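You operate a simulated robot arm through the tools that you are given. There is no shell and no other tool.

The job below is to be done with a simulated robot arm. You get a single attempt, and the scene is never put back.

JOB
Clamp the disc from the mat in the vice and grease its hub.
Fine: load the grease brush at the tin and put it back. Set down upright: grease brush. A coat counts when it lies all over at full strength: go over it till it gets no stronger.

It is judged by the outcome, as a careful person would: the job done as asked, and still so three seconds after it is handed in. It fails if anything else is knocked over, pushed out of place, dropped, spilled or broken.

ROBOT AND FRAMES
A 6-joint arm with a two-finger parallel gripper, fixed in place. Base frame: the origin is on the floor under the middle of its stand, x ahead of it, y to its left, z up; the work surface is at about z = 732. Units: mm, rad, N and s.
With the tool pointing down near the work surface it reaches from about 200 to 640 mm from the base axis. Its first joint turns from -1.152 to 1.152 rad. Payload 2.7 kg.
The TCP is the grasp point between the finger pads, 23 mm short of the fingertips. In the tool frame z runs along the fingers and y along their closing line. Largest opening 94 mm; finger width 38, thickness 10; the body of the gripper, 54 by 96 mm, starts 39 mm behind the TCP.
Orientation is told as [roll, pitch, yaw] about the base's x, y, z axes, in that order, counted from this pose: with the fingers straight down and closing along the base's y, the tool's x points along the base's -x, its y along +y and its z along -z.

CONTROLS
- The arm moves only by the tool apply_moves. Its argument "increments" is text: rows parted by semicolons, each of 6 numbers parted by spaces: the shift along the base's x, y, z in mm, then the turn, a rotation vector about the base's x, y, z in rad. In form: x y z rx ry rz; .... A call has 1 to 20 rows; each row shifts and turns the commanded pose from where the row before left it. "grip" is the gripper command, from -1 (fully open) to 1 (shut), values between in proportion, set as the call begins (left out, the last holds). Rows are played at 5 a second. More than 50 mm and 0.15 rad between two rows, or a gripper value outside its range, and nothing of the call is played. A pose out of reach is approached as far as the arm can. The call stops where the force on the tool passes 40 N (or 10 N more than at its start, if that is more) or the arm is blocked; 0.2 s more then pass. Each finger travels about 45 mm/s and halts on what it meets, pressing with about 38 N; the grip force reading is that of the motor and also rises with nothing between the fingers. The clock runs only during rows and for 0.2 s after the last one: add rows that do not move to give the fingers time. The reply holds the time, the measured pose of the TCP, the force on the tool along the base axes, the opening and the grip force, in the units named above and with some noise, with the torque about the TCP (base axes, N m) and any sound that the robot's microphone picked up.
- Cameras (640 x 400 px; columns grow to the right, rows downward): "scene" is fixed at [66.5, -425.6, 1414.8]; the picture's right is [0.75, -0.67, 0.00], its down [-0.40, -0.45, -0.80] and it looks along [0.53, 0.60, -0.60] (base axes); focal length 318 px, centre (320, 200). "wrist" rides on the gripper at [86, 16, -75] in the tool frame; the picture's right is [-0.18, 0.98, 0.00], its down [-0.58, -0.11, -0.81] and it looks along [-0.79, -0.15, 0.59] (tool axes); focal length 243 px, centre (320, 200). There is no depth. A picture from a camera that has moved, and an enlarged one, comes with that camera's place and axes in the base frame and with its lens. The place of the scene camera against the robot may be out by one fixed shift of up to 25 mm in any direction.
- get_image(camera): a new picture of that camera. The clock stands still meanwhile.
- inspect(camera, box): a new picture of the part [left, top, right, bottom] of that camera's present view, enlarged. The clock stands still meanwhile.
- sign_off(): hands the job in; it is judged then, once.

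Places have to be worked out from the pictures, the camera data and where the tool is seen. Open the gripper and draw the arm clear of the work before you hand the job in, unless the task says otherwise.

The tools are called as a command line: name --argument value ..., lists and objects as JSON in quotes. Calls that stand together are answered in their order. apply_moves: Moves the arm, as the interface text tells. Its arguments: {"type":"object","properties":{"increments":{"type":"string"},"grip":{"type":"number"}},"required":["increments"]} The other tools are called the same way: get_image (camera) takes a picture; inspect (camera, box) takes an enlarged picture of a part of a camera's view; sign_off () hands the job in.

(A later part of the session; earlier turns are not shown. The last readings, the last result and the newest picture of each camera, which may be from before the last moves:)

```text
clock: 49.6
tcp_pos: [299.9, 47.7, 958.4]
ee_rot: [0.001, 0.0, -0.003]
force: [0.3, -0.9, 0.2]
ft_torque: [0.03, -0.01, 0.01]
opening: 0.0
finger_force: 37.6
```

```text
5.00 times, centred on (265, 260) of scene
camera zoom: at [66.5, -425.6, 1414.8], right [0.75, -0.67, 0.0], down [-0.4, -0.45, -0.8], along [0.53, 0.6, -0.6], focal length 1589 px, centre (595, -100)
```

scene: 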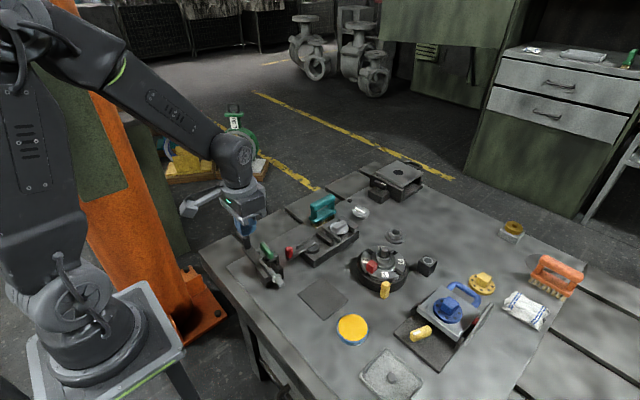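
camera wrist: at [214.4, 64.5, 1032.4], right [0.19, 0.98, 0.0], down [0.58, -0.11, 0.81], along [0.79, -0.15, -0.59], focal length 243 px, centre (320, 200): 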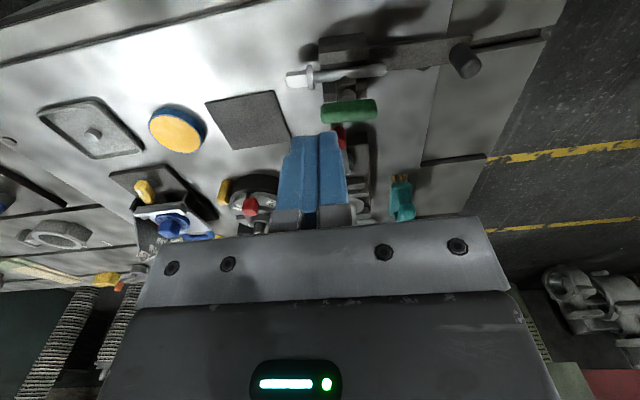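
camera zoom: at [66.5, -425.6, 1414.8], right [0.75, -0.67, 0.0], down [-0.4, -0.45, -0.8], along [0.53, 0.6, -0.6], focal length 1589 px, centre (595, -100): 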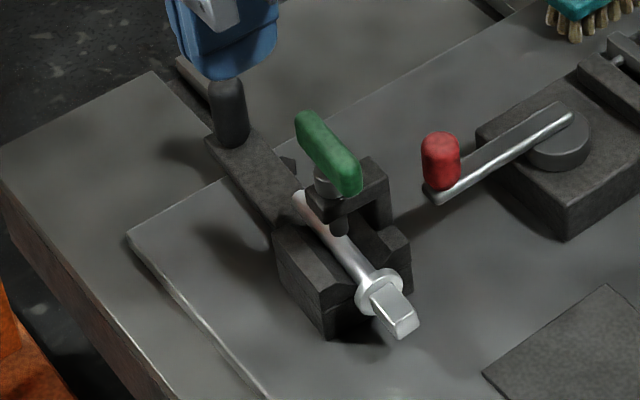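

Measured: the fixture turned ≈0.065 rad clockwise (shaft originally exactly along y), V-block −x face now at x≈322–325, y 43–92. I go down on its −x side with closed fingers and push it back gently.

apply_moves --increments "-20 4 -20 0 0 0; 0 3 -40 0 0 0; 0 0 -40 0 0 0; 0 0 -40 0 0 0; 0 0 -30 0 0 0; 0 0 -12 0 0 0; 0 0 0 0 0 0"

get_image --camera "wrist"

inspect --camera "scene" --box '[220, 220, 310, 300]'

```text
clock: 51.2
tcp_pos: [281.3, 54.4, 776.6]
ee_rot: [0.001, 0.0, -0.004]
force: [-0.4, -0.6, 0.4]
ft_torque: [-0.01, 0.03, 0.01]
opening: 0.1
finger_force: 38.2
```

```text
taken
camera wrist: at [195.0, 71.0, 849.7], right [0.19, 0.98, 0.0], down [0.58, -0.11, 0.81], along [0.79, -0.15, -0.59], focal length 243 px, centre (320, 200)
```

wrist: 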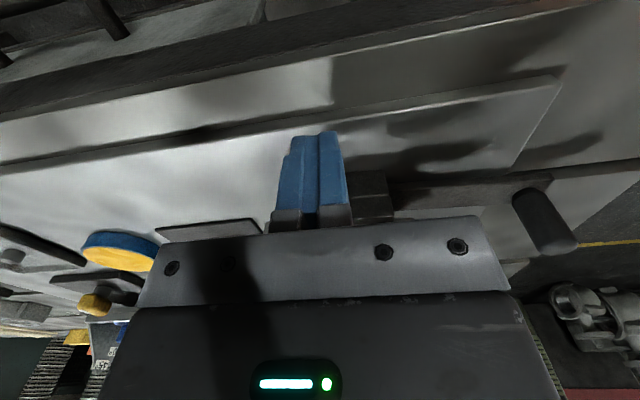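

```text
5.00 times, centred on (265, 260) of scene
camera zoom: at [66.5, -425.6, 1414.8], right [0.75, -0.67, 0.0], down [-0.4, -0.45, -0.8], along [0.53, 0.6, -0.6], focal length 1589 px, centre (595, -100)
```

zoom: 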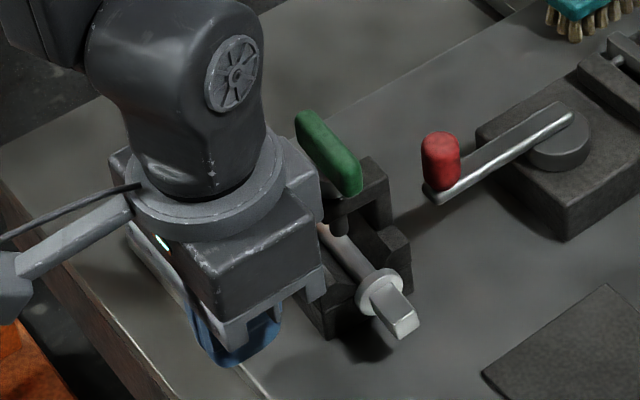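

Clear on all sides. I move +x slowly toward the V-block face.

apply_moves --increments "5 0 0 0 0 0; 5 0 0 0 0 0; 4 0 0 0 0 0; 2 0 0 0 0 0; 0 0 0 0 0 0"

apply_moves --increments "1.5 0 0 0 0 0; 1.5 0 0 0 0 0; 0 0 0 0 0 0"

```text
clock: 52.4
tcp_pos: [295.9, 53.9, 776.4]
ee_rot: [-0.001, 0.0, -0.003]
force: [-3.9, -3.3, 8.0]
ft_torque: [0.2, -0.65, -0.11]
opening: 0.0
finger_force: 37.8
```

```text
clock: 53.2
tcp_pos: [300.1, 56.0, 775.8]
ee_rot: [0.001, -0.002, -0.003]
force: [-4.5, -3.2, 7.5]
ft_torque: [0.19, -0.64, -0.09]
opening: 0.0
finger_force: 38.0
```

There's a light contact force (−4 N x, +8 N z). I check what is touching and how the fixture moved.

inspect --camera "scene" --box '[220, 220, 310, 300]'

get_image --camera "wrist"

```text
5.00 times, centred on (265, 260) of scene
camera zoom: at [66.3, -425.7, 1414.8], right [0.75, -0.67, 0.0], down [-0.4, -0.45, -0.8], along [0.53, 0.6, -0.6], focal length 1589 px, centre (595, -100)
```

zoom: 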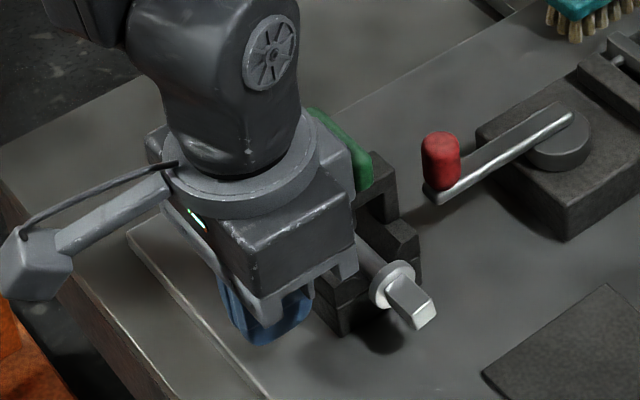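

```text
taken
camera wrist: at [213.7, 71.4, 850.1], right [0.19, 0.98, 0.0], down [0.58, -0.11, 0.81], along [0.79, -0.15, -0.59], focal length 243 px, centre (320, 200)
```

wrist: 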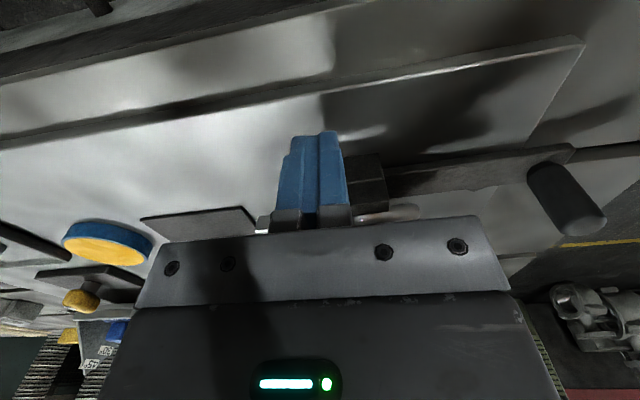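

The shaft tip is back near its original pixel position. I back away in −x, rise and compare with the starting picture.

apply_moves --increments "-3 0 0 0 0 0; -8 0 0 0 0 0; -10 0 0 0 0 0; 0 0 30 0 0 0; 0 0 40 0 0 0; 0 0 40 0 0 0; 0 -20 40 0 0 0; 0 -30 10 0 0 0; 0 -40 0 0 0 0; 0 -40 0 0 0 0; 0 0 0 0 0 0"

inspect --camera "scene" --box '[220, 220, 310, 300]'

get_image --camera "wrist"

```text
clock: 55.6
tcp_pos: [279.0, -76.5, 935.8]
ee_rot: [-0.001, -0.001, -0.001]
force: [0.0, 0.5, -0.5]
ft_torque: [-0.04, 0.02, 0.0]
opening: 0.0
finger_force: 38.4
```

```text
5.00 times, centred on (265, 260) of scene
camera zoom: at [66.5, -425.6, 1414.8], right [0.75, -0.67, 0.0], down [-0.4, -0.45, -0.8], along [0.53, 0.6, -0.6], focal length 1589 px, centre (595, -100)
```

zoom: 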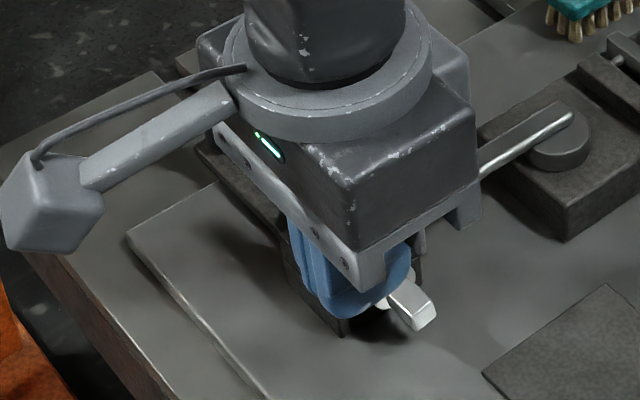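

```text
taken
camera wrist: at [192.2, -59.2, 1010.7], right [0.19, 0.98, 0.0], down [0.58, -0.11, 0.81], along [0.79, -0.15, -0.59], focal length 243 px, centre (320, 200)
```

wrist: 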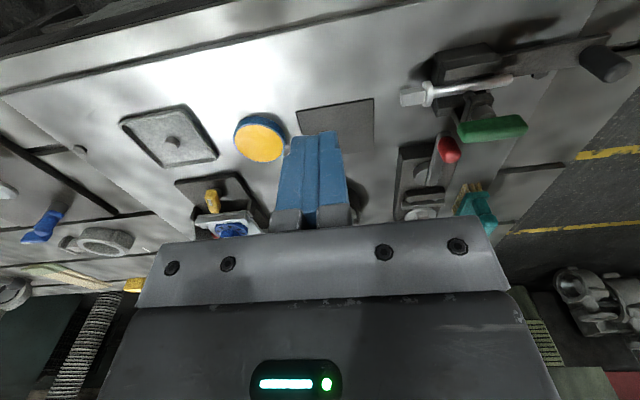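

The gripper blocks the scene view, so I move it aside to compare properly.

apply_moves --increments "40 -20 10 0 0 0; 40 -20 10 0 0 0; 40 -20 10 0 0 0; 30 -10 0 0 0 0; 0 0 0 0 0 0" --grip -0.5

inspect --camera "scene" --box '[220, 220, 310, 300]'

inspect --camera "wrist" --box '[370, 0, 640, 170]'

```text
clock: 56.8
tcp_pos: [428.0, -144.9, 965.8]
ee_rot: [0.0, -0.001, -0.003]
force: [0.3, -0.1, 0.3]
ft_torque: [-0.02, 0.01, 0.01]
opening: 70.7
finger_force: 0.0
```

```text
5.00 times, centred on (265, 260) of scene
camera zoom: at [66.5, -425.6, 1414.8], right [0.75, -0.67, 0.0], down [-0.4, -0.45, -0.8], along [0.53, 0.6, -0.6], focal length 1589 px, centre (595, -100)
```

zoom: 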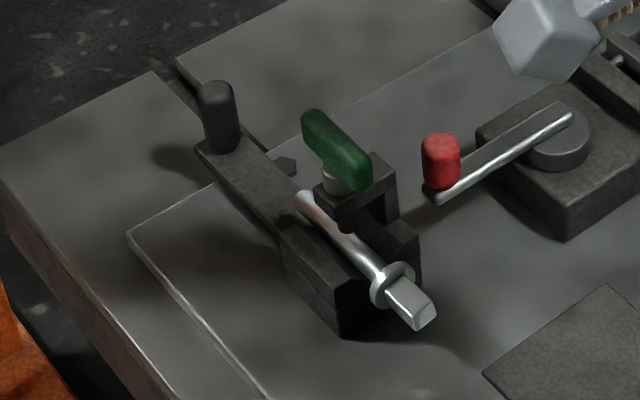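

```text
2.35 times, centred on (505, 85) of wrist
camera zoom: at [342.5, -128.7, 1040.2], right [0.19, 0.98, 0.0], down [0.58, -0.11, 0.81], along [0.79, -0.15, -0.59], focal length 571 px, centre (-115, 471)
```

zoom: 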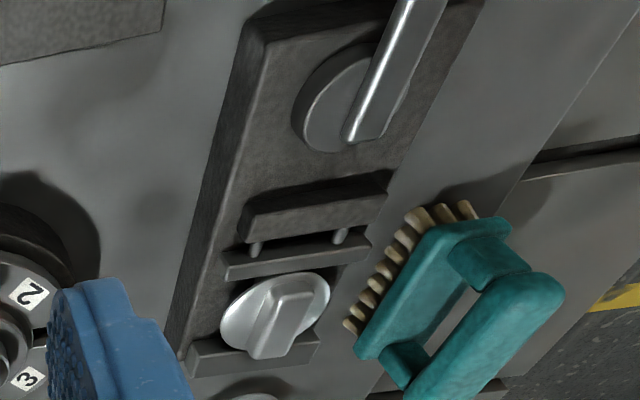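

The fixture is back within ~1–3 mm of its starting pixels. Next I go above the brush to line up on its handle.

apply_moves --increments "25 41 0 0 0 0; 25 41 0 0 0 0; 25 41 0 0 0 0; 25 41 -5 0 0 0; 25 41 -5 0 0 0; 24 41 -5 0 0 0; 21 42 -10 0 0 0; 0 0 0 0 0 0" --grip -0.3

get_image --camera "wrist"

inspect --camera "scene" --box '[290, 160, 390, 250]'

```text
clock: 58.6
tcp_pos: [599.7, 143.2, 942.0]
ee_rot: [-0.001, 0.002, -0.004]
force: [-0.2, -0.5, 0.3]
ft_torque: [0.01, 0.01, 0.01]
opening: 60.9
finger_force: 0.0
```

```text
taken
camera wrist: at [512.9, 159.7, 1014.9], right [0.19, 0.98, 0.0], down [0.58, -0.11, 0.81], along [0.79, -0.15, -0.59], focal length 243 px, centre (320, 200)
```

wrist: 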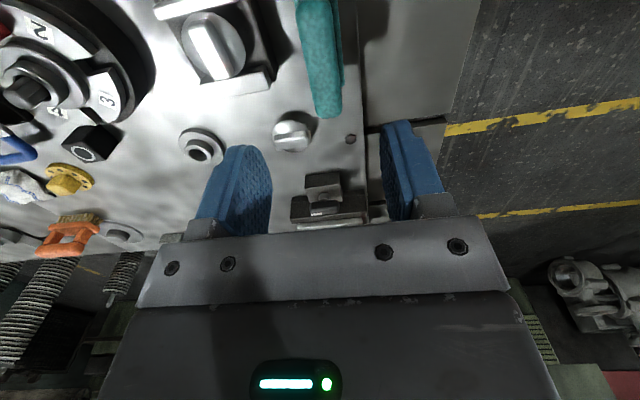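

```text
4.44 times, centred on (340, 205) of scene
camera zoom: at [66.5, -425.5, 1414.8], right [0.75, -0.67, 0.0], down [-0.4, -0.45, -0.8], along [0.53, 0.6, -0.6], focal length 1413 px, centre (231, 178)
```

zoom: 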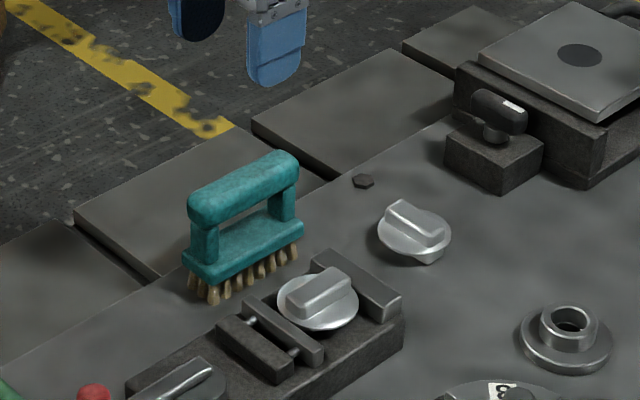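

Handle line is at y≈143, x from ~553 to 647; my TCP is centred. I descend in stages.

apply_moves --increments "0 0 -30 0 0 0; 0 0 -30 0 0 0; 0 0 -20 0 0 0; 0 0 0 0 0 0"

get_image --camera "wrist"

inspect --camera "scene" --box '[290, 160, 370, 240]'

```text
clock: 59.6
tcp_pos: [598.5, 143.2, 860.6]
ee_rot: [0.0, -0.002, -0.001]
force: [-0.2, 0.0, 0.1]
ft_torque: [-0.01, -0.01, -0.02]
opening: 61.0
finger_force: 0.1
```

```text
taken
camera wrist: at [513.1, 160.3, 935.2], right [0.19, 0.98, 0.0], down [0.58, -0.11, 0.81], along [0.79, -0.15, -0.59], focal length 243 px, centre (320, 200)
```

wrist: 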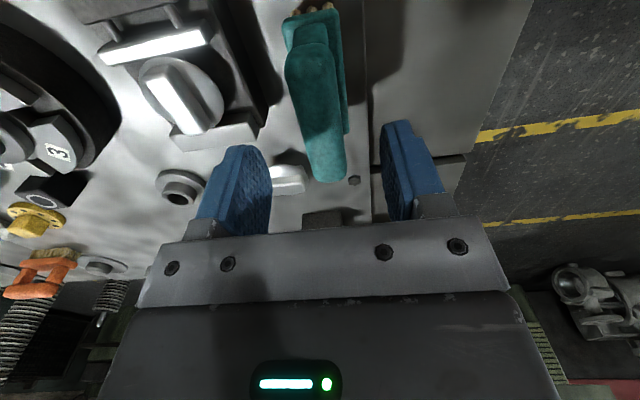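

```text
5.00 times, centred on (330, 200) of scene
camera zoom: at [66.5, -425.6, 1414.8], right [0.75, -0.67, 0.0], down [-0.4, -0.45, -0.8], along [0.53, 0.6, -0.6], focal length 1589 px, centre (270, 200)
```

zoom: 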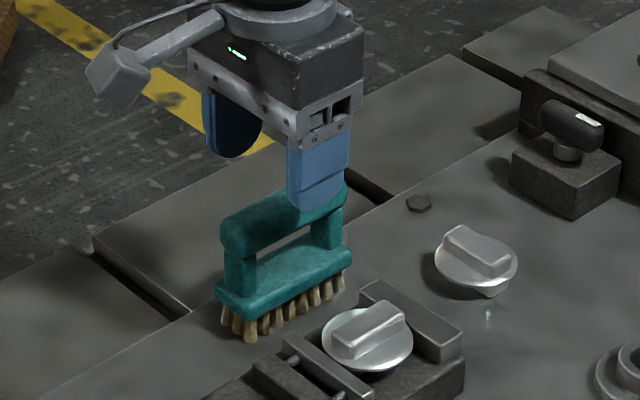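

apply_moves --increments "0.5 0 -20 0 0 0; 0 0 -15 0 0 0; 0 0 -9 0 0 0; 0 0 0 0 0 0"

get_image --camera "wrist"

inspect --camera "scene" --box '[290, 160, 370, 240]'

```text
clock: 60.6
tcp_pos: [600.4, 144.3, 817.6]
ee_rot: [0.0, 0.0, -0.001]
force: [-0.7, -0.3, -0.3]
ft_torque: [0.0, -0.02, 0.02]
opening: 61.0
finger_force: 0.0
```

```text
taken
camera wrist: at [513.2, 160.0, 891.3], right [0.19, 0.98, 0.0], down [0.58, -0.11, 0.81], along [0.79, -0.15, -0.59], focal length 243 px, centre (320, 200)
```

wrist: 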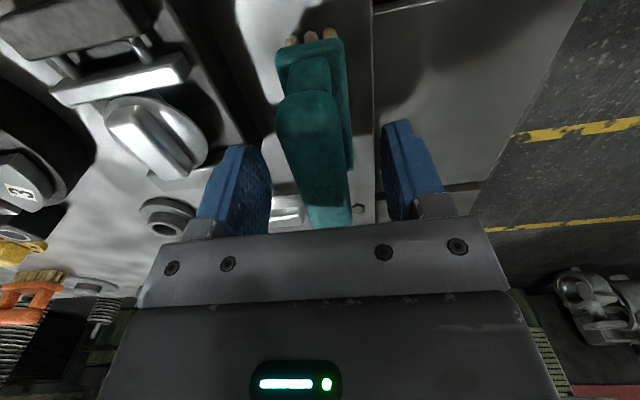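

```text
5.00 times, centred on (330, 200) of scene
camera zoom: at [66.5, -425.6, 1414.8], right [0.75, -0.67, 0.0], down [-0.4, -0.45, -0.8], along [0.53, 0.6, -0.6], focal length 1589 px, centre (270, 200)
```

zoom: 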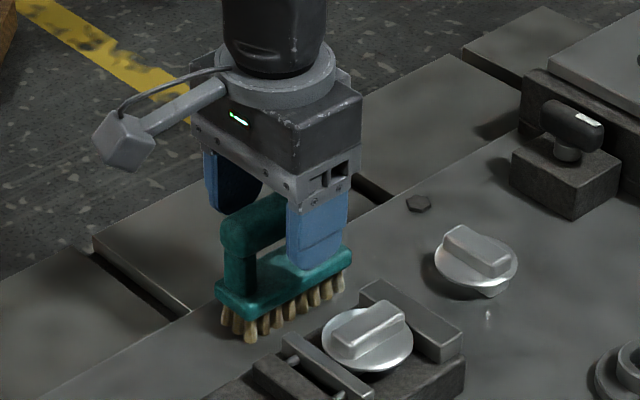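

Fingers flank the handle with clearance above the base block. I close on the handle.

apply_moves --increments "0 0 0 0 0 0; 0 0 0 0 0 0; 0 0 0 0 0 0; 0 0 0 0 0 0; 0 0 0 0 0 0" --grip 1

```text
clock: 61.8
tcp_pos: [599.9, 142.5, 817.9]
ee_rot: [0.0, 0.0, -0.003]
force: [-0.6, 0.1, 0.3]
ft_torque: [-0.02, -0.01, 0.03]
opening: 25.5
finger_force: 37.9
```

Gripped at 25.5 mm. I lift the brush straight up and check.

apply_moves --increments "0 0 5 0 0 0; 0 0 15 0 0 0; 0 0 30 0 0 0; 0 0 40 0 0 0; 0 0 0 0 0 0"

inspect --camera "scene" --box '[280, 140, 380, 240]'

get_image --camera "wrist"

```text
clock: 63.0
tcp_pos: [599.4, 142.3, 906.9]
ee_rot: [0.001, 0.001, -0.001]
force: [0.2, -0.4, -1.8]
ft_torque: [-0.05, 0.0, -0.01]
opening: 25.4
finger_force: 37.7
```

```text
4.00 times, centred on (330, 190) of scene
camera zoom: at [66.5, -425.6, 1414.8], right [0.75, -0.67, 0.0], down [-0.4, -0.45, -0.8], along [0.53, 0.6, -0.6], focal length 1271 px, centre (280, 240)
```

zoom: 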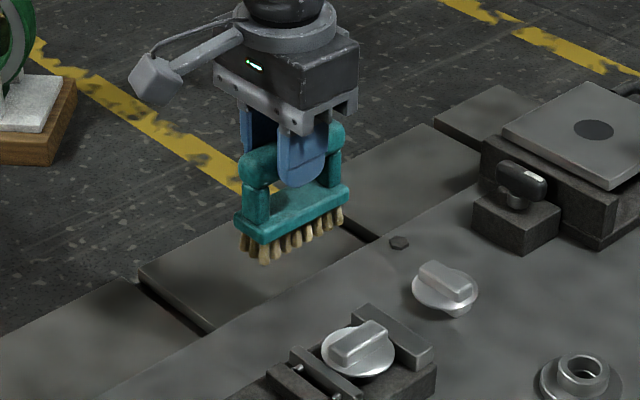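

```text
taken
camera wrist: at [512.6, 158.8, 981.5], right [0.19, 0.98, 0.0], down [0.58, -0.11, 0.81], along [0.79, -0.15, -0.59], focal length 243 px, centre (320, 200)
```

wrist: 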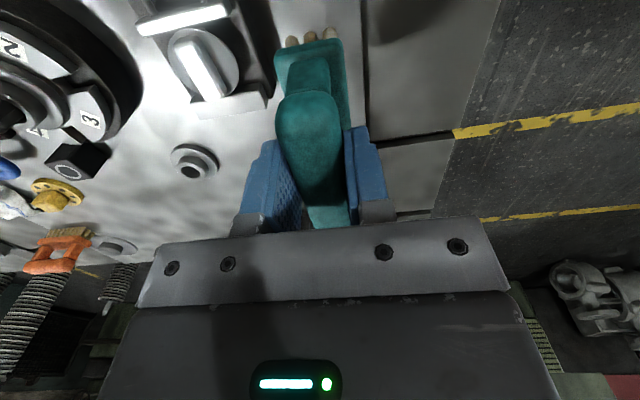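

Brush is held upright (≈1.8 N), bristle bottoms ≈86 mm below the TCP. I carry it high to above the grease tin at ≈(394, −181), rim top ≈ z 749.

apply_moves --increments "-22.9 -36 5 0 0 0; -22.9 -36 5 0 0 0; -22.9 -36 5 0 0 0; -22.9 -36 0 0 0 0; -22.9 -36 0 0 0 0; -22.9 -36 0 0 0 0; -22.9 -36 -5 0 0 0; -22.9 -36 -10 0 0 0; -22.9 -36 -10 0 0 0; 0 0 0 0 0 0"

get_image --camera "wrist"

inspect --camera "scene" --box '[290, 210, 420, 350]'

```text
clock: 65.2
tcp_pos: [392.5, -181.3, 897.3]
ee_rot: [0.0, 0.0, -0.002]
force: [0.5, -1.2, -2.6]
ft_torque: [-0.04, -0.02, 0.0]
opening: 25.6
finger_force: 38.1
```

```text
taken
camera wrist: at [306.0, -164.9, 971.1], right [0.19, 0.98, 0.0], down [0.58, -0.11, 0.81], along [0.79, -0.15, -0.59], focal length 243 px, centre (320, 200)
```

wrist: 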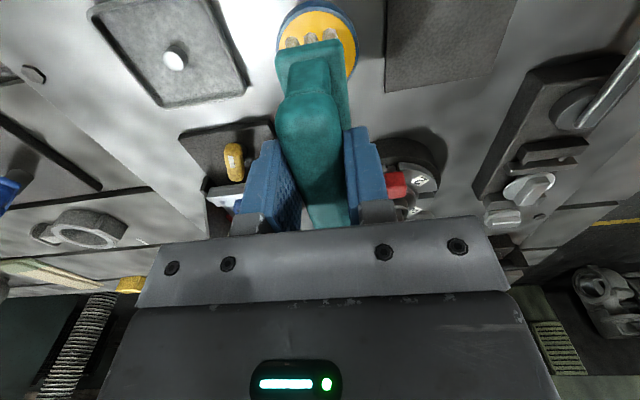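

```text
2.86 times, centred on (355, 280) of scene
camera zoom: at [66.5, -425.6, 1414.8], right [0.75, -0.67, 0.0], down [-0.4, -0.45, -0.8], along [0.53, 0.6, -0.6], focal length 908 px, centre (220, -29)
```

zoom: 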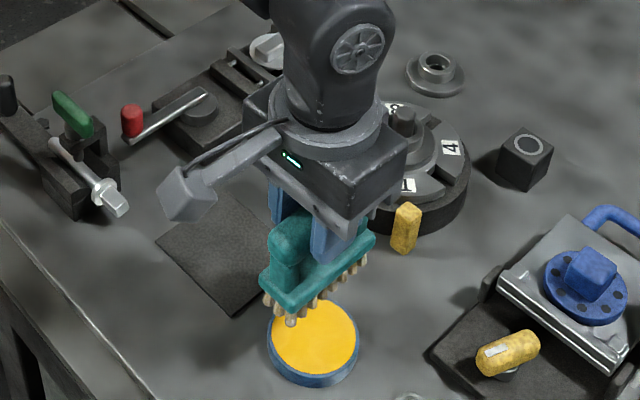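

Brush is centred over the tin. I lower it to just above the grease and look.

apply_moves --increments "0.5 0 -20 0 0 0; 0.5 0 -20 0 0 0; 0 0 -10 0 0 0; 0 0 0 0 0 0"

inspect --camera "scene" --box '[310, 250, 400, 350]'

inspect --camera "wrist" --box '[230, 0, 430, 130]'

```text
clock: 66.2
tcp_pos: [393.2, -181.0, 846.4]
ee_rot: [0.0, 0.001, -0.002]
force: [-0.4, -0.2, -1.0]
ft_torque: [0.02, -0.02, 0.03]
opening: 25.6
finger_force: 38.0
```

```text
4.00 times, centred on (355, 300) of scene
camera zoom: at [66.5, -425.6, 1414.8], right [0.75, -0.67, 0.0], down [-0.4, -0.45, -0.8], along [0.53, 0.6, -0.6], focal length 1271 px, centre (180, -200)
```

zoom: 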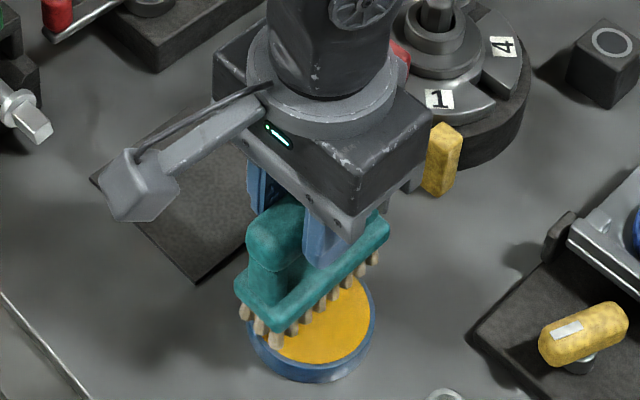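

```text
3.08 times, centred on (330, 65) of wrist
camera zoom: at [307.8, -164.7, 920.7], right [0.19, 0.98, 0.0], down [0.58, -0.11, 0.81], along [0.79, -0.15, -0.59], focal length 746 px, centre (289, 615)
```

zoom: 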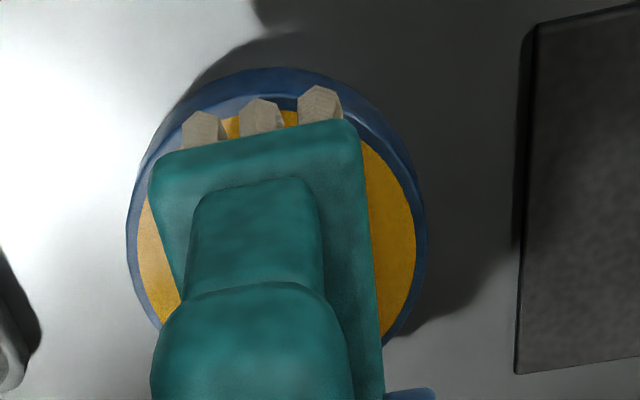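

apply_moves --increments "0 0 -3 0 0 0; 0 0 -3 0 0 0; 0 0 -2 0 0 0; 0 0 0 0 0 0"

apply_moves --increments "0 0 -1 0 0 0; 0 0 -1 0 0 0; 0 0 0 0 0 0"

inspect --camera "scene" --box '[310, 250, 400, 350]'

```text
clock: 67.2
tcp_pos: [394.5, -180.4, 837.8]
ee_rot: [-0.001, -0.002, -0.002]
force: [-0.2, 0.7, -1.7]
ft_torque: [-0.02, 0.03, 0.01]
opening: 25.4
finger_force: 38.3
```

```text
clock: 68.0
tcp_pos: [394.0, -181.1, 838.0]
ee_rot: [0.001, -0.001, -0.003]
force: [0.2, -0.3, -1.6]
ft_torque: [0.01, 0.0, 0.0]
opening: 25.5
finger_force: 38.3
```

```text
4.00 times, centred on (355, 300) of scene
camera zoom: at [66.5, -425.6, 1414.8], right [0.75, -0.67, 0.0], down [-0.4, -0.45, -0.8], along [0.53, 0.6, -0.6], focal length 1271 px, centre (180, -200)
```

zoom: 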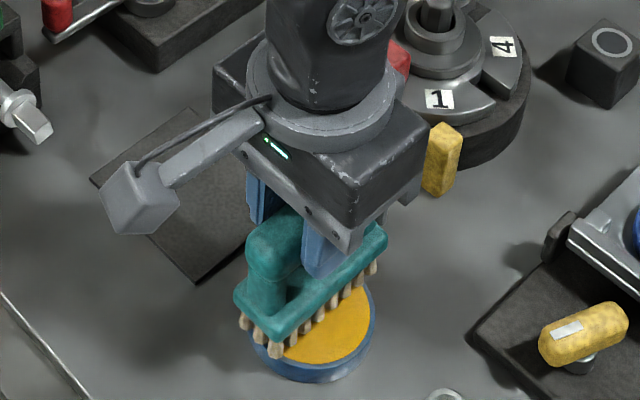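

No contact yet; I continue down 1 mm at a time.

apply_moves --increments "0 0 -1 0 0 0; 0 0 -1 0 0 0; 0 0 0 0 0 0"

apply_moves --increments "0 0 -1 0 0 0; 0 0 -1 0 0 0; 0 0 0 0 0 0"

inspect --camera "scene" --box '[310, 250, 400, 350]'

```text
clock: 68.8
tcp_pos: [394.6, -181.5, 834.7]
ee_rot: [0.001, 0.001, -0.001]
force: [0.0, 0.1, -2.4]
ft_torque: [0.0, -0.03, -0.02]
opening: 25.6
finger_force: 38.1
```

```text
clock: 69.6
tcp_pos: [393.9, -180.9, 832.6]
ee_rot: [0.0, 0.002, -0.001]
force: [-2.2, 1.2, 7.0]
ft_torque: [0.01, 0.16, 0.01]
opening: 25.5
finger_force: 37.8
```

```text
4.00 times, centred on (355, 300) of scene
camera zoom: at [66.3, -425.5, 1414.8], right [0.75, -0.67, 0.0], down [-0.4, -0.45, -0.8], along [0.53, 0.6, -0.6], focal length 1271 px, centre (180, -200)
```

zoom: 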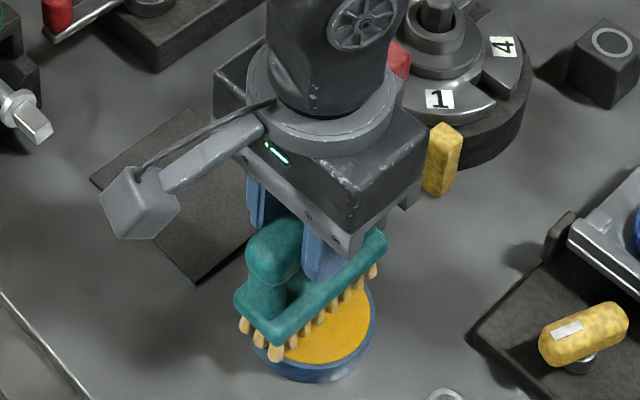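

The bristles have turned yellow on contact (7 N): the brush is loading. I dwell briefly, then lift.

apply_moves --increments "0 0 0 0 0 0; 0 0 0 0 0 0; 0 0 0 0 0 0; 0 0 0 0 0 0; 0 0 0 0 0 0"

inspect --camera "scene" --box '[330, 290, 380, 345]'

apply_moves --increments "0 0 5 0 0 0; 0 0 15 0 0 0; 0 0 30 0 0 0; 0 0 40 0 0 0; 0 0 0 0 0 0"

inspect --camera "scene" --box '[310, 230, 400, 350]'

```text
clock: 70.8
tcp_pos: [395.3, -181.1, 832.7]
ee_rot: [0.0, -0.001, -0.001]
force: [-2.7, 1.8, 13.8]
ft_torque: [-0.05, 0.23, -0.02]
opening: 25.6
finger_force: 37.4
```

```text
7.27 times, centred on (355, 318) of scene
camera zoom: at [66.3, -425.5, 1414.8], right [0.75, -0.67, 0.0], down [-0.4, -0.45, -0.8], along [0.53, 0.6, -0.6], focal length 2312 px, centre (66, -654)
```

zoom: 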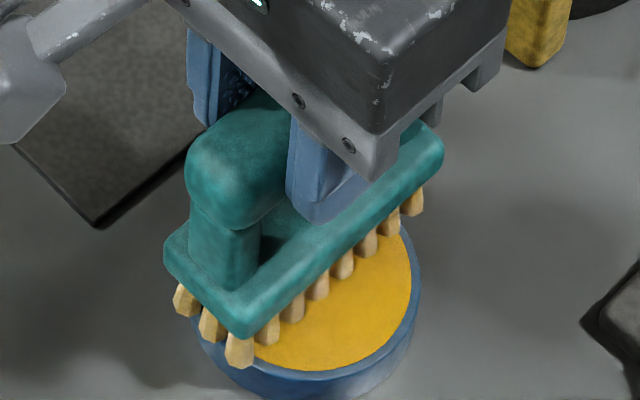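

```text
clock: 72.0
tcp_pos: [395.2, -180.7, 923.9]
ee_rot: [0.0, 0.001, -0.002]
force: [0.2, 0.1, -1.7]
ft_torque: [-0.01, 0.02, 0.02]
opening: 25.7
finger_force: 38.3
```

```text
3.33 times, centred on (355, 290) of scene
camera zoom: at [66.5, -425.6, 1414.8], right [0.75, -0.67, 0.0], down [-0.4, -0.45, -0.8], along [0.53, 0.6, -0.6], focal length 1060 px, centre (203, -100)
```

zoom: 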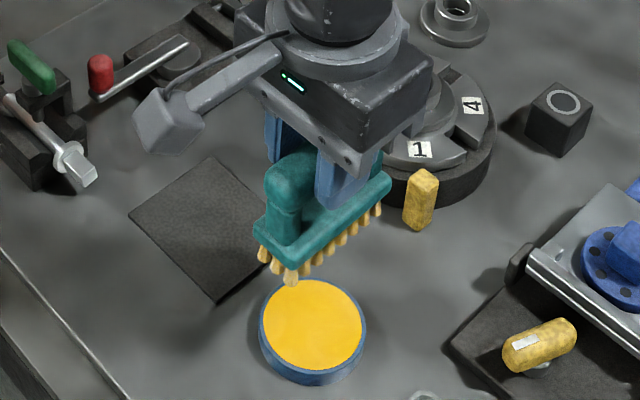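

Bristles are loaded yellow and the tin has not moved. I carry the brush to above the clamped disc at ≈(585, 50).

apply_moves --increments "27 33 4 0 0 0; 27 33 4 0 0 0; 27 33 0 0 0 0; 27 33 0 0 0 0; 27 33 0 0 0 0; 27 33 0 0 0 0; 28 33 0 0 0 0; 0 0 0 0 0 0"

get_image --camera "wrist"

inspect --camera "scene" --box '[290, 150, 400, 250]'

```text
clock: 73.8
tcp_pos: [584.2, 52.4, 931.9]
ee_rot: [-0.001, 0.002, -0.004]
force: [-0.7, 0.1, -1.6]
ft_torque: [0.01, 0.03, 0.01]
opening: 25.8
finger_force: 37.8
```

```text
taken
camera wrist: at [497.9, 68.3, 1005.3], right [0.19, 0.98, 0.0], down [0.58, -0.11, 0.81], along [0.79, -0.15, -0.59], focal length 243 px, centre (320, 200)
```

wrist: 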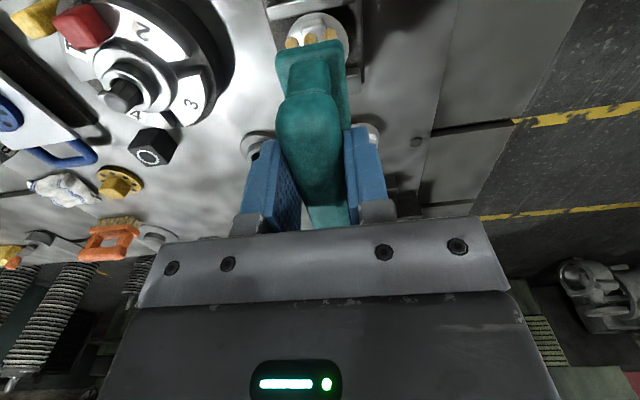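

```text
4.00 times, centred on (345, 200) of scene
camera zoom: at [66.5, -425.5, 1414.8], right [0.75, -0.67, 0.0], down [-0.4, -0.45, -0.8], along [0.53, 0.6, -0.6], focal length 1271 px, centre (220, 200)
```

zoom: 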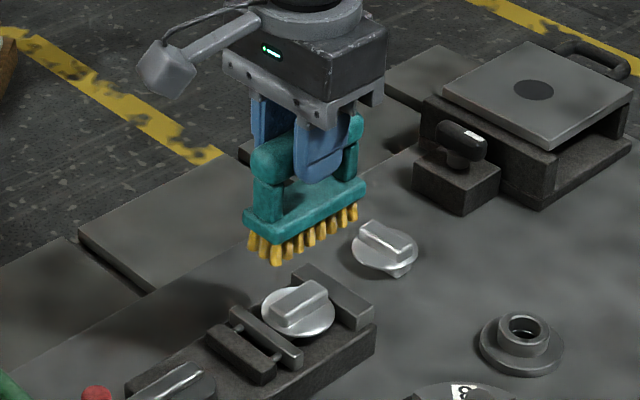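

Brush is over the disc. I lower it to just above the hub.

apply_moves --increments "0 -1 -20 0 0 0; 0 -0.5 -15 0 0 0; 0 0 -6 0 0 0; 0 0 0 0 0 0"

inspect --camera "scene" --box '[310, 180, 370, 250]'

inspect --camera "wrist" --box '[230, 0, 430, 130]'

```text
clock: 74.8
tcp_pos: [583.4, 48.3, 889.1]
ee_rot: [-0.001, 0.001, -0.002]
force: [0.4, 0.0, -0.7]
ft_torque: [-0.05, 0.01, 0.01]
opening: 25.4
finger_force: 38.7
```

```text
5.71 times, centred on (340, 215) of scene
camera zoom: at [66.5, -425.6, 1414.8], right [0.75, -0.67, 0.0], down [-0.4, -0.45, -0.8], along [0.53, 0.6, -0.6], focal length 1816 px, centre (206, 114)
```

zoom: 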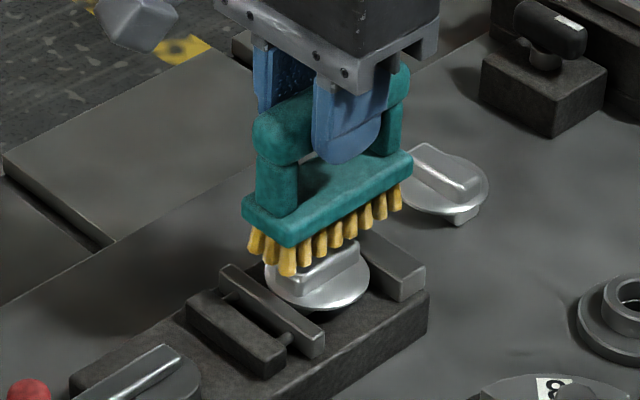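

```text
3.08 times, centred on (330, 65) of wrist
camera zoom: at [498.1, 65.5, 964.3], right [0.19, 0.98, 0.0], down [0.58, -0.11, 0.81], along [0.79, -0.15, -0.59], focal length 746 px, centre (289, 615)
```

zoom: 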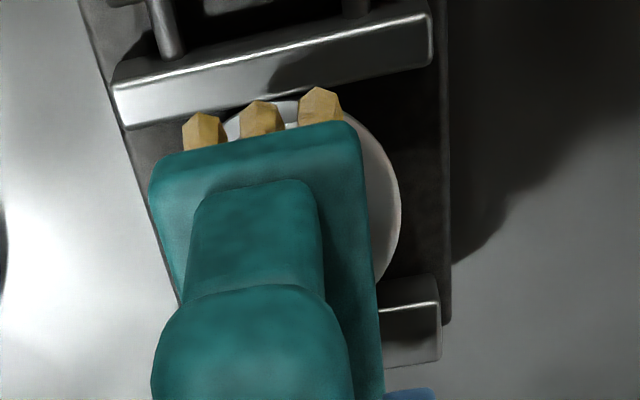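

Aligned with the hub (disc centre y≈49). I lower in small steps until the bristles touch.

apply_moves --increments "0 0.5 -2 0 0 0; 0 0 -2 0 0 0; 0 0 -1 0 0 0; 0 0 0 0 0 0"

apply_moves --increments "0 0 -1 0 0 0; 0 0 -1 0 0 0; 0 0 0 0 0 0"

inspect --camera "scene" --box '[310, 180, 370, 250]'

```text
clock: 75.8
tcp_pos: [583.4, 48.9, 885.1]
ee_rot: [-0.001, 0.0, -0.001]
force: [0.7, 0.6, -1.6]
ft_torque: [-0.05, -0.01, 0.0]
opening: 25.7
finger_force: 38.0
```

```text
clock: 76.6
tcp_pos: [583.9, 50.4, 882.3]
ee_rot: [-0.001, -0.001, -0.002]
force: [-0.6, -0.5, -1.4]
ft_torque: [-0.01, 0.01, -0.02]
opening: 25.7
finger_force: 38.1
```

```text
5.71 times, centred on (340, 215) of scene
camera zoom: at [66.5, -425.6, 1414.8], right [0.75, -0.67, 0.0], down [-0.4, -0.45, -0.8], along [0.53, 0.6, -0.6], focal length 1816 px, centre (206, 114)
```

zoom: 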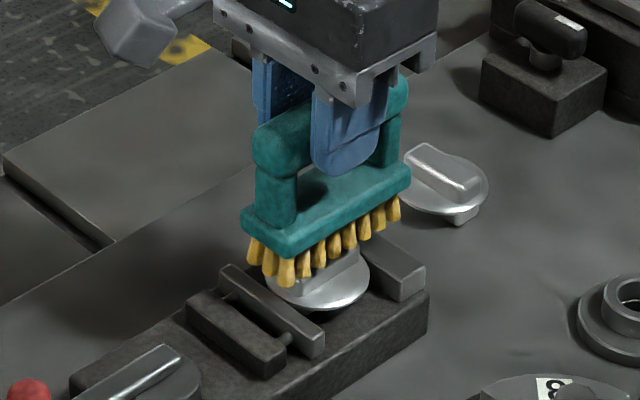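

apply_moves --increments "0 0 -1 0 0 0; 0 0 -1 0 0 0; 0 0 0 0 0 0"

apply_moves --increments "0 0 -1 0 0 0; 0 0 -0.5 0 0 0; 0 0 0 0 0 0"

```text
clock: 77.4
tcp_pos: [583.8, 49.8, 879.6]
ee_rot: [0.001, 0.0, -0.003]
force: [0.0, 0.3, -2.3]
ft_torque: [0.01, 0.01, -0.01]
opening: 25.5
finger_force: 37.7
```

```text
clock: 78.2
tcp_pos: [584.5, 49.5, 878.6]
ee_rot: [0.0, 0.001, 0.0]
force: [0.1, -0.1, -1.4]
ft_torque: [0.02, 0.03, 0.02]
opening: 25.6
finger_force: 38.1
```

Still free; a little further down.

apply_moves --increments "0 0 -1 0 0 0; 0 0 -1 0 0 0; 0 0 0 0 0 0"

inspect --camera "scene" --box '[320, 200, 365, 245]'

```text
clock: 79.0
tcp_pos: [585.1, 50.5, 877.8]
ee_rot: [0.001, 0.001, -0.002]
force: [0.0, -0.7, -1.1]
ft_torque: [0.01, 0.02, 0.01]
opening: 25.4
finger_force: 38.4
```

```text
8.89 times, centred on (342, 222) of scene
camera zoom: at [66.5, -425.6, 1414.8], right [0.75, -0.67, 0.0], down [-0.4, -0.45, -0.8], along [0.53, 0.6, -0.6], focal length 2825 px, centre (120, 0)
```

zoom: 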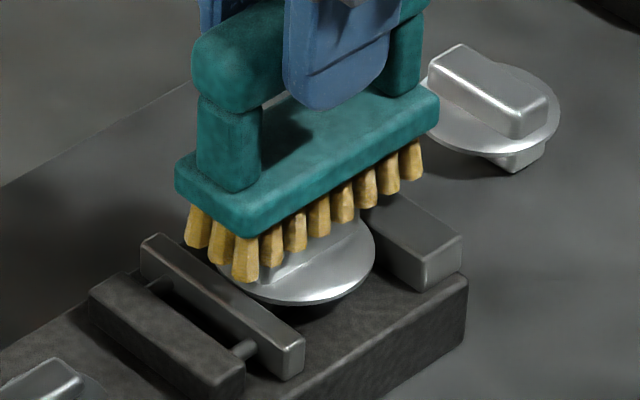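

apply_moves --increments "0 0 -1 0 0 0; 0 0 -1 0 0 0; 0 0 0 0 0 0"

apply_moves --increments "0 0 -0.5 0 0 0; 0 0 -0.5 0 0 0; 0 0 0 0 0 0"

```text
clock: 79.8
tcp_pos: [584.8, 49.7, 877.0]
ee_rot: [0.002, -0.002, -0.002]
force: [-4.1, -0.3, 12.8]
ft_torque: [-0.05, 0.48, -0.03]
opening: 25.9
finger_force: 37.9
```

```text
clock: 80.6
tcp_pos: [585.3, 49.8, 876.8]
ee_rot: [0.0, -0.004, -0.002]
force: [-10.3, -0.3, 27.7]
ft_torque: [-0.07, 0.74, 0.01]
opening: 25.5
finger_force: 38.4
```

Contact with the hub at TCP z≈877. I ease the load to a light press and stroke over the hub.

apply_moves --increments "0 0 0.8 0 0 0; 0 3 0.2 0 0 0; 0 3 0 0 0 0; 0 -3 0 0 0 0; 0 -3 0 0 0 0; 0 -3 0 0 0 0; 0 -3 0 0 0 0; 0 3 0 0 0 0; 0 3 0 0 0 0; 4 0 0 0 0 0; 4 0 0 0 0 0; -4 0 0 0 0 0; -4 0 0 0 0 0; -4 0 0 0 0 0; -4 0 0 0 0 0; 4 0 0 0 0 0; 4 0 0 0 0 0; 0 0 0 0 0 0"

inspect --camera "scene" --box '[320, 200, 365, 245]'

```text
clock: 84.4
tcp_pos: [583.2, 49.9, 877.1]
ee_rot: [0.001, 0.002, -0.001]
force: [-9.6, 1.0, 24.1]
ft_torque: [0.12, 0.35, 0.03]
opening: 25.7
finger_force: 37.4
```

```text
8.89 times, centred on (342, 222) of scene
camera zoom: at [65.8, -425.6, 1414.8], right [0.75, -0.67, 0.0], down [-0.4, -0.45, -0.8], along [0.54, 0.6, -0.6], focal length 2825 px, centre (120, 0)
```

zoom: 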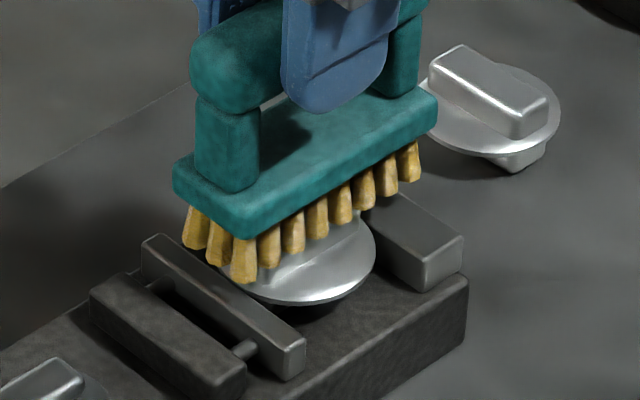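

I lift the brush and move it aside to see the coat on the hub.

apply_moves --increments "0 0 3 0 0 0; 0 0 20 0 0 0; 0 20 40 0 0 0; 0 40 20 0 0 0; 0 40 0 0 0 0; 0 0 0 0 0 0"

inspect --camera "scene" --box '[320, 200, 365, 245]'

get_image --camera "wrist"

```text
clock: 85.8
tcp_pos: [583.8, 148.9, 958.6]
ee_rot: [0.002, 0.0, -0.002]
force: [-0.1, -0.3, -1.5]
ft_torque: [-0.01, 0.03, 0.0]
opening: 25.6
finger_force: 38.7
```

```text
8.89 times, centred on (342, 222) of scene
camera zoom: at [66.5, -425.5, 1414.8], right [0.75, -0.67, 0.0], down [-0.4, -0.45, -0.8], along [0.53, 0.6, -0.6], focal length 2825 px, centre (120, 0)
```

zoom: 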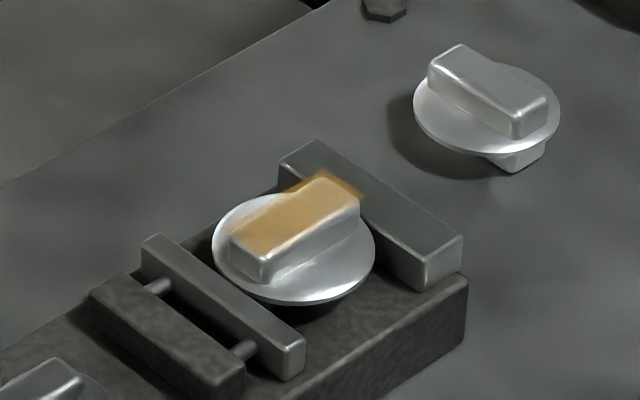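

```text
taken
camera wrist: at [497.3, 166.0, 1032.4], right [0.19, 0.98, 0.0], down [0.58, -0.11, 0.81], along [0.79, -0.15, -0.59], focal length 243 px, centre (320, 200)
```

wrist: 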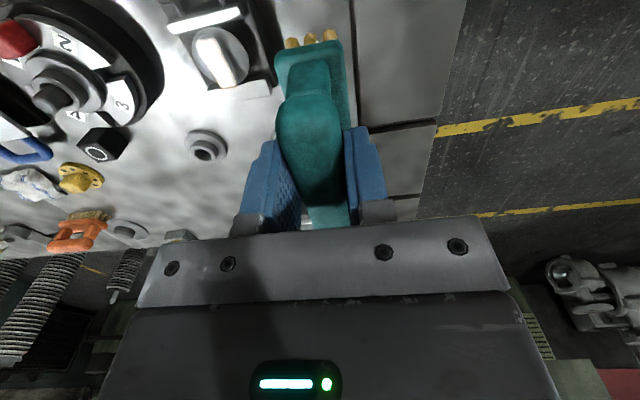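

inspect --camera "scene" --box '[332, 216, 352, 236]'

inspect --camera "wrist" --box '[170, 0, 280, 110]'

```text
16.00 times, centred on (342, 226) of scene
camera zoom: at [66.5, -425.5, 1414.8], right [0.75, -0.67, 0.0], down [-0.4, -0.45, -0.8], along [0.53, 0.6, -0.6], focal length 5086 px, centre (-32, -216)
```

zoom: 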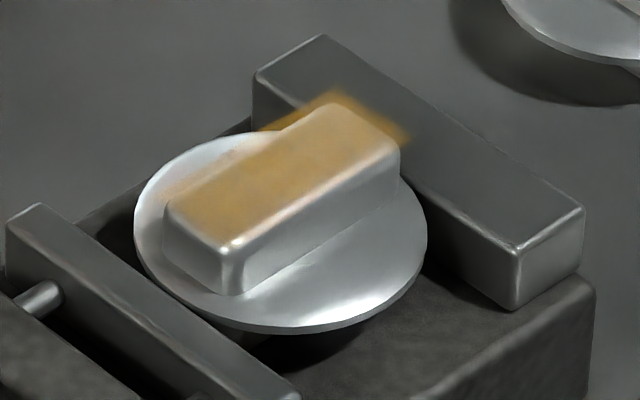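

```text
3.64 times, centred on (225, 55) of wrist
camera zoom: at [497.3, 166.0, 1032.4], right [0.19, 0.98, 0.0], down [0.58, -0.11, 0.81], along [0.79, -0.15, -0.59], focal length 882 px, centre (666, 727)
```

zoom: 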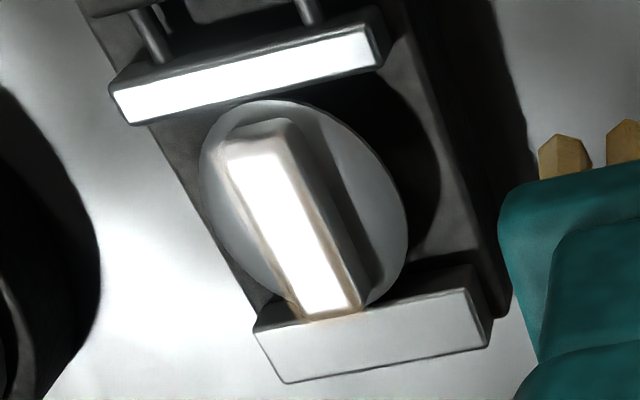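

A yellow coat has appeared on the hub's top face but looks thin. I go back down and make more strokes over the full area.

apply_moves --increments "0 -40 0 0 0 0; 0 -40 -20 0 0 0; 0 -20 -40 0 0 0; 0 0 -18 0 0 0; 0 0 -4 0 0 0; 0 0 -0.5 0 0 0; 0 0 0 0 0 0"

apply_moves --increments "6 0 0 0 0 0; 6 0 0 0 0 0; -6 0 0 0 0 0; -6 0 0 0 0 0; -6 0 0 0 0 0; -6 0 0 0 0 0; 6 0 0 0 0 0; 6 0 0 0 0 0; 0 4 0 0 0 0; 0 4 0 0 0 0; 0 -4 0 0 0 0; 0 -4 0 0 0 0; 0 -4 0 0 0 0; 0 -4 0 0 0 0; 0 4 0 0 0 0; 0 4 0 0 0 0; 0 0 0 0 0 0"

```text
clock: 87.4
tcp_pos: [584.5, 49.3, 875.8]
ee_rot: [-0.001, -0.002, -0.001]
force: [-0.5, -2.0, 5.0]
ft_torque: [-0.2, -0.03, -0.04]
opening: 25.5
finger_force: 37.8
```

```text
clock: 91.0
tcp_pos: [584.5, 49.3, 877.0]
ee_rot: [0.0, 0.0, -0.001]
force: [-0.6, -6.0, 16.3]
ft_torque: [-0.51, -0.23, -0.07]
opening: 25.4
finger_force: 37.9
```

apply_moves --increments "0 -7 0 0 0 0; 8 0 0 0 0 0; -16 0 0 0 0 0; 8 0 0 0 0 0; 0 3.5 0 0 0 0; 8 0 0 0 0 0; -16 0 0 0 0 0; 8 0 0 0 0 0; 0 3.5 0 0 0 0; 8 0 0 0 0 0; -16 0 0 0 0 0; 8 0 0 0 0 0; 0 3.5 0 0 0 0; 8 0 0 0 0 0; -16 0 0 0 0 0; 8 0 0 0 0 0; 0 3.5 0 0 0 0; 8 0 0 0 0 0; -16 0 0 0 0 0; 8 -7 0 0 0 0"

apply_moves --increments "0 0 3 0 0 0; 0 0 20 0 0 0; 0 20 40 0 0 0; 0 40 20 0 0 0; 0 40 0 0 0 0; 0 0 0 0 0 0"

inspect --camera "scene" --box '[332, 216, 352, 236]'

inspect --camera "wrist" --box '[170, 0, 380, 110]'

```text
clock: 95.2
tcp_pos: [584.5, 49.8, 876.4]
ee_rot: [0.0, 0.0, 0.002]
force: [-1.7, 0.5, 3.5]
ft_torque: [0.15, -0.01, 0.04]
opening: 25.6
finger_force: 37.9
```

```text
clock: 96.6
tcp_pos: [584.1, 149.1, 960.3]
ee_rot: [0.001, 0.0, -0.004]
force: [0.3, -0.2, -1.6]
ft_torque: [-0.03, 0.01, 0.01]
opening: 25.6
finger_force: 38.2
```

```text
16.00 times, centred on (342, 226) of scene
camera zoom: at [66.5, -425.5, 1414.8], right [0.75, -0.67, 0.0], down [-0.4, -0.45, -0.8], along [0.53, 0.6, -0.6], focal length 5086 px, centre (-32, -216)
```

zoom: 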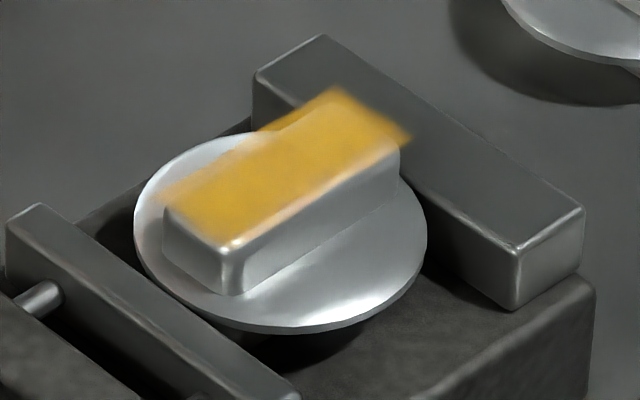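

```text
3.05 times, centred on (275, 55) of wrist
camera zoom: at [497.8, 165.8, 1034.3], right [0.19, 0.98, 0.0], down [0.58, -0.11, 0.81], along [0.79, -0.15, -0.59], focal length 739 px, centre (457, 642)
```

zoom: 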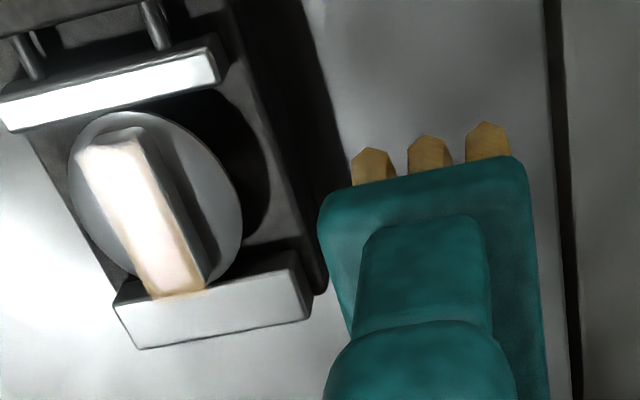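

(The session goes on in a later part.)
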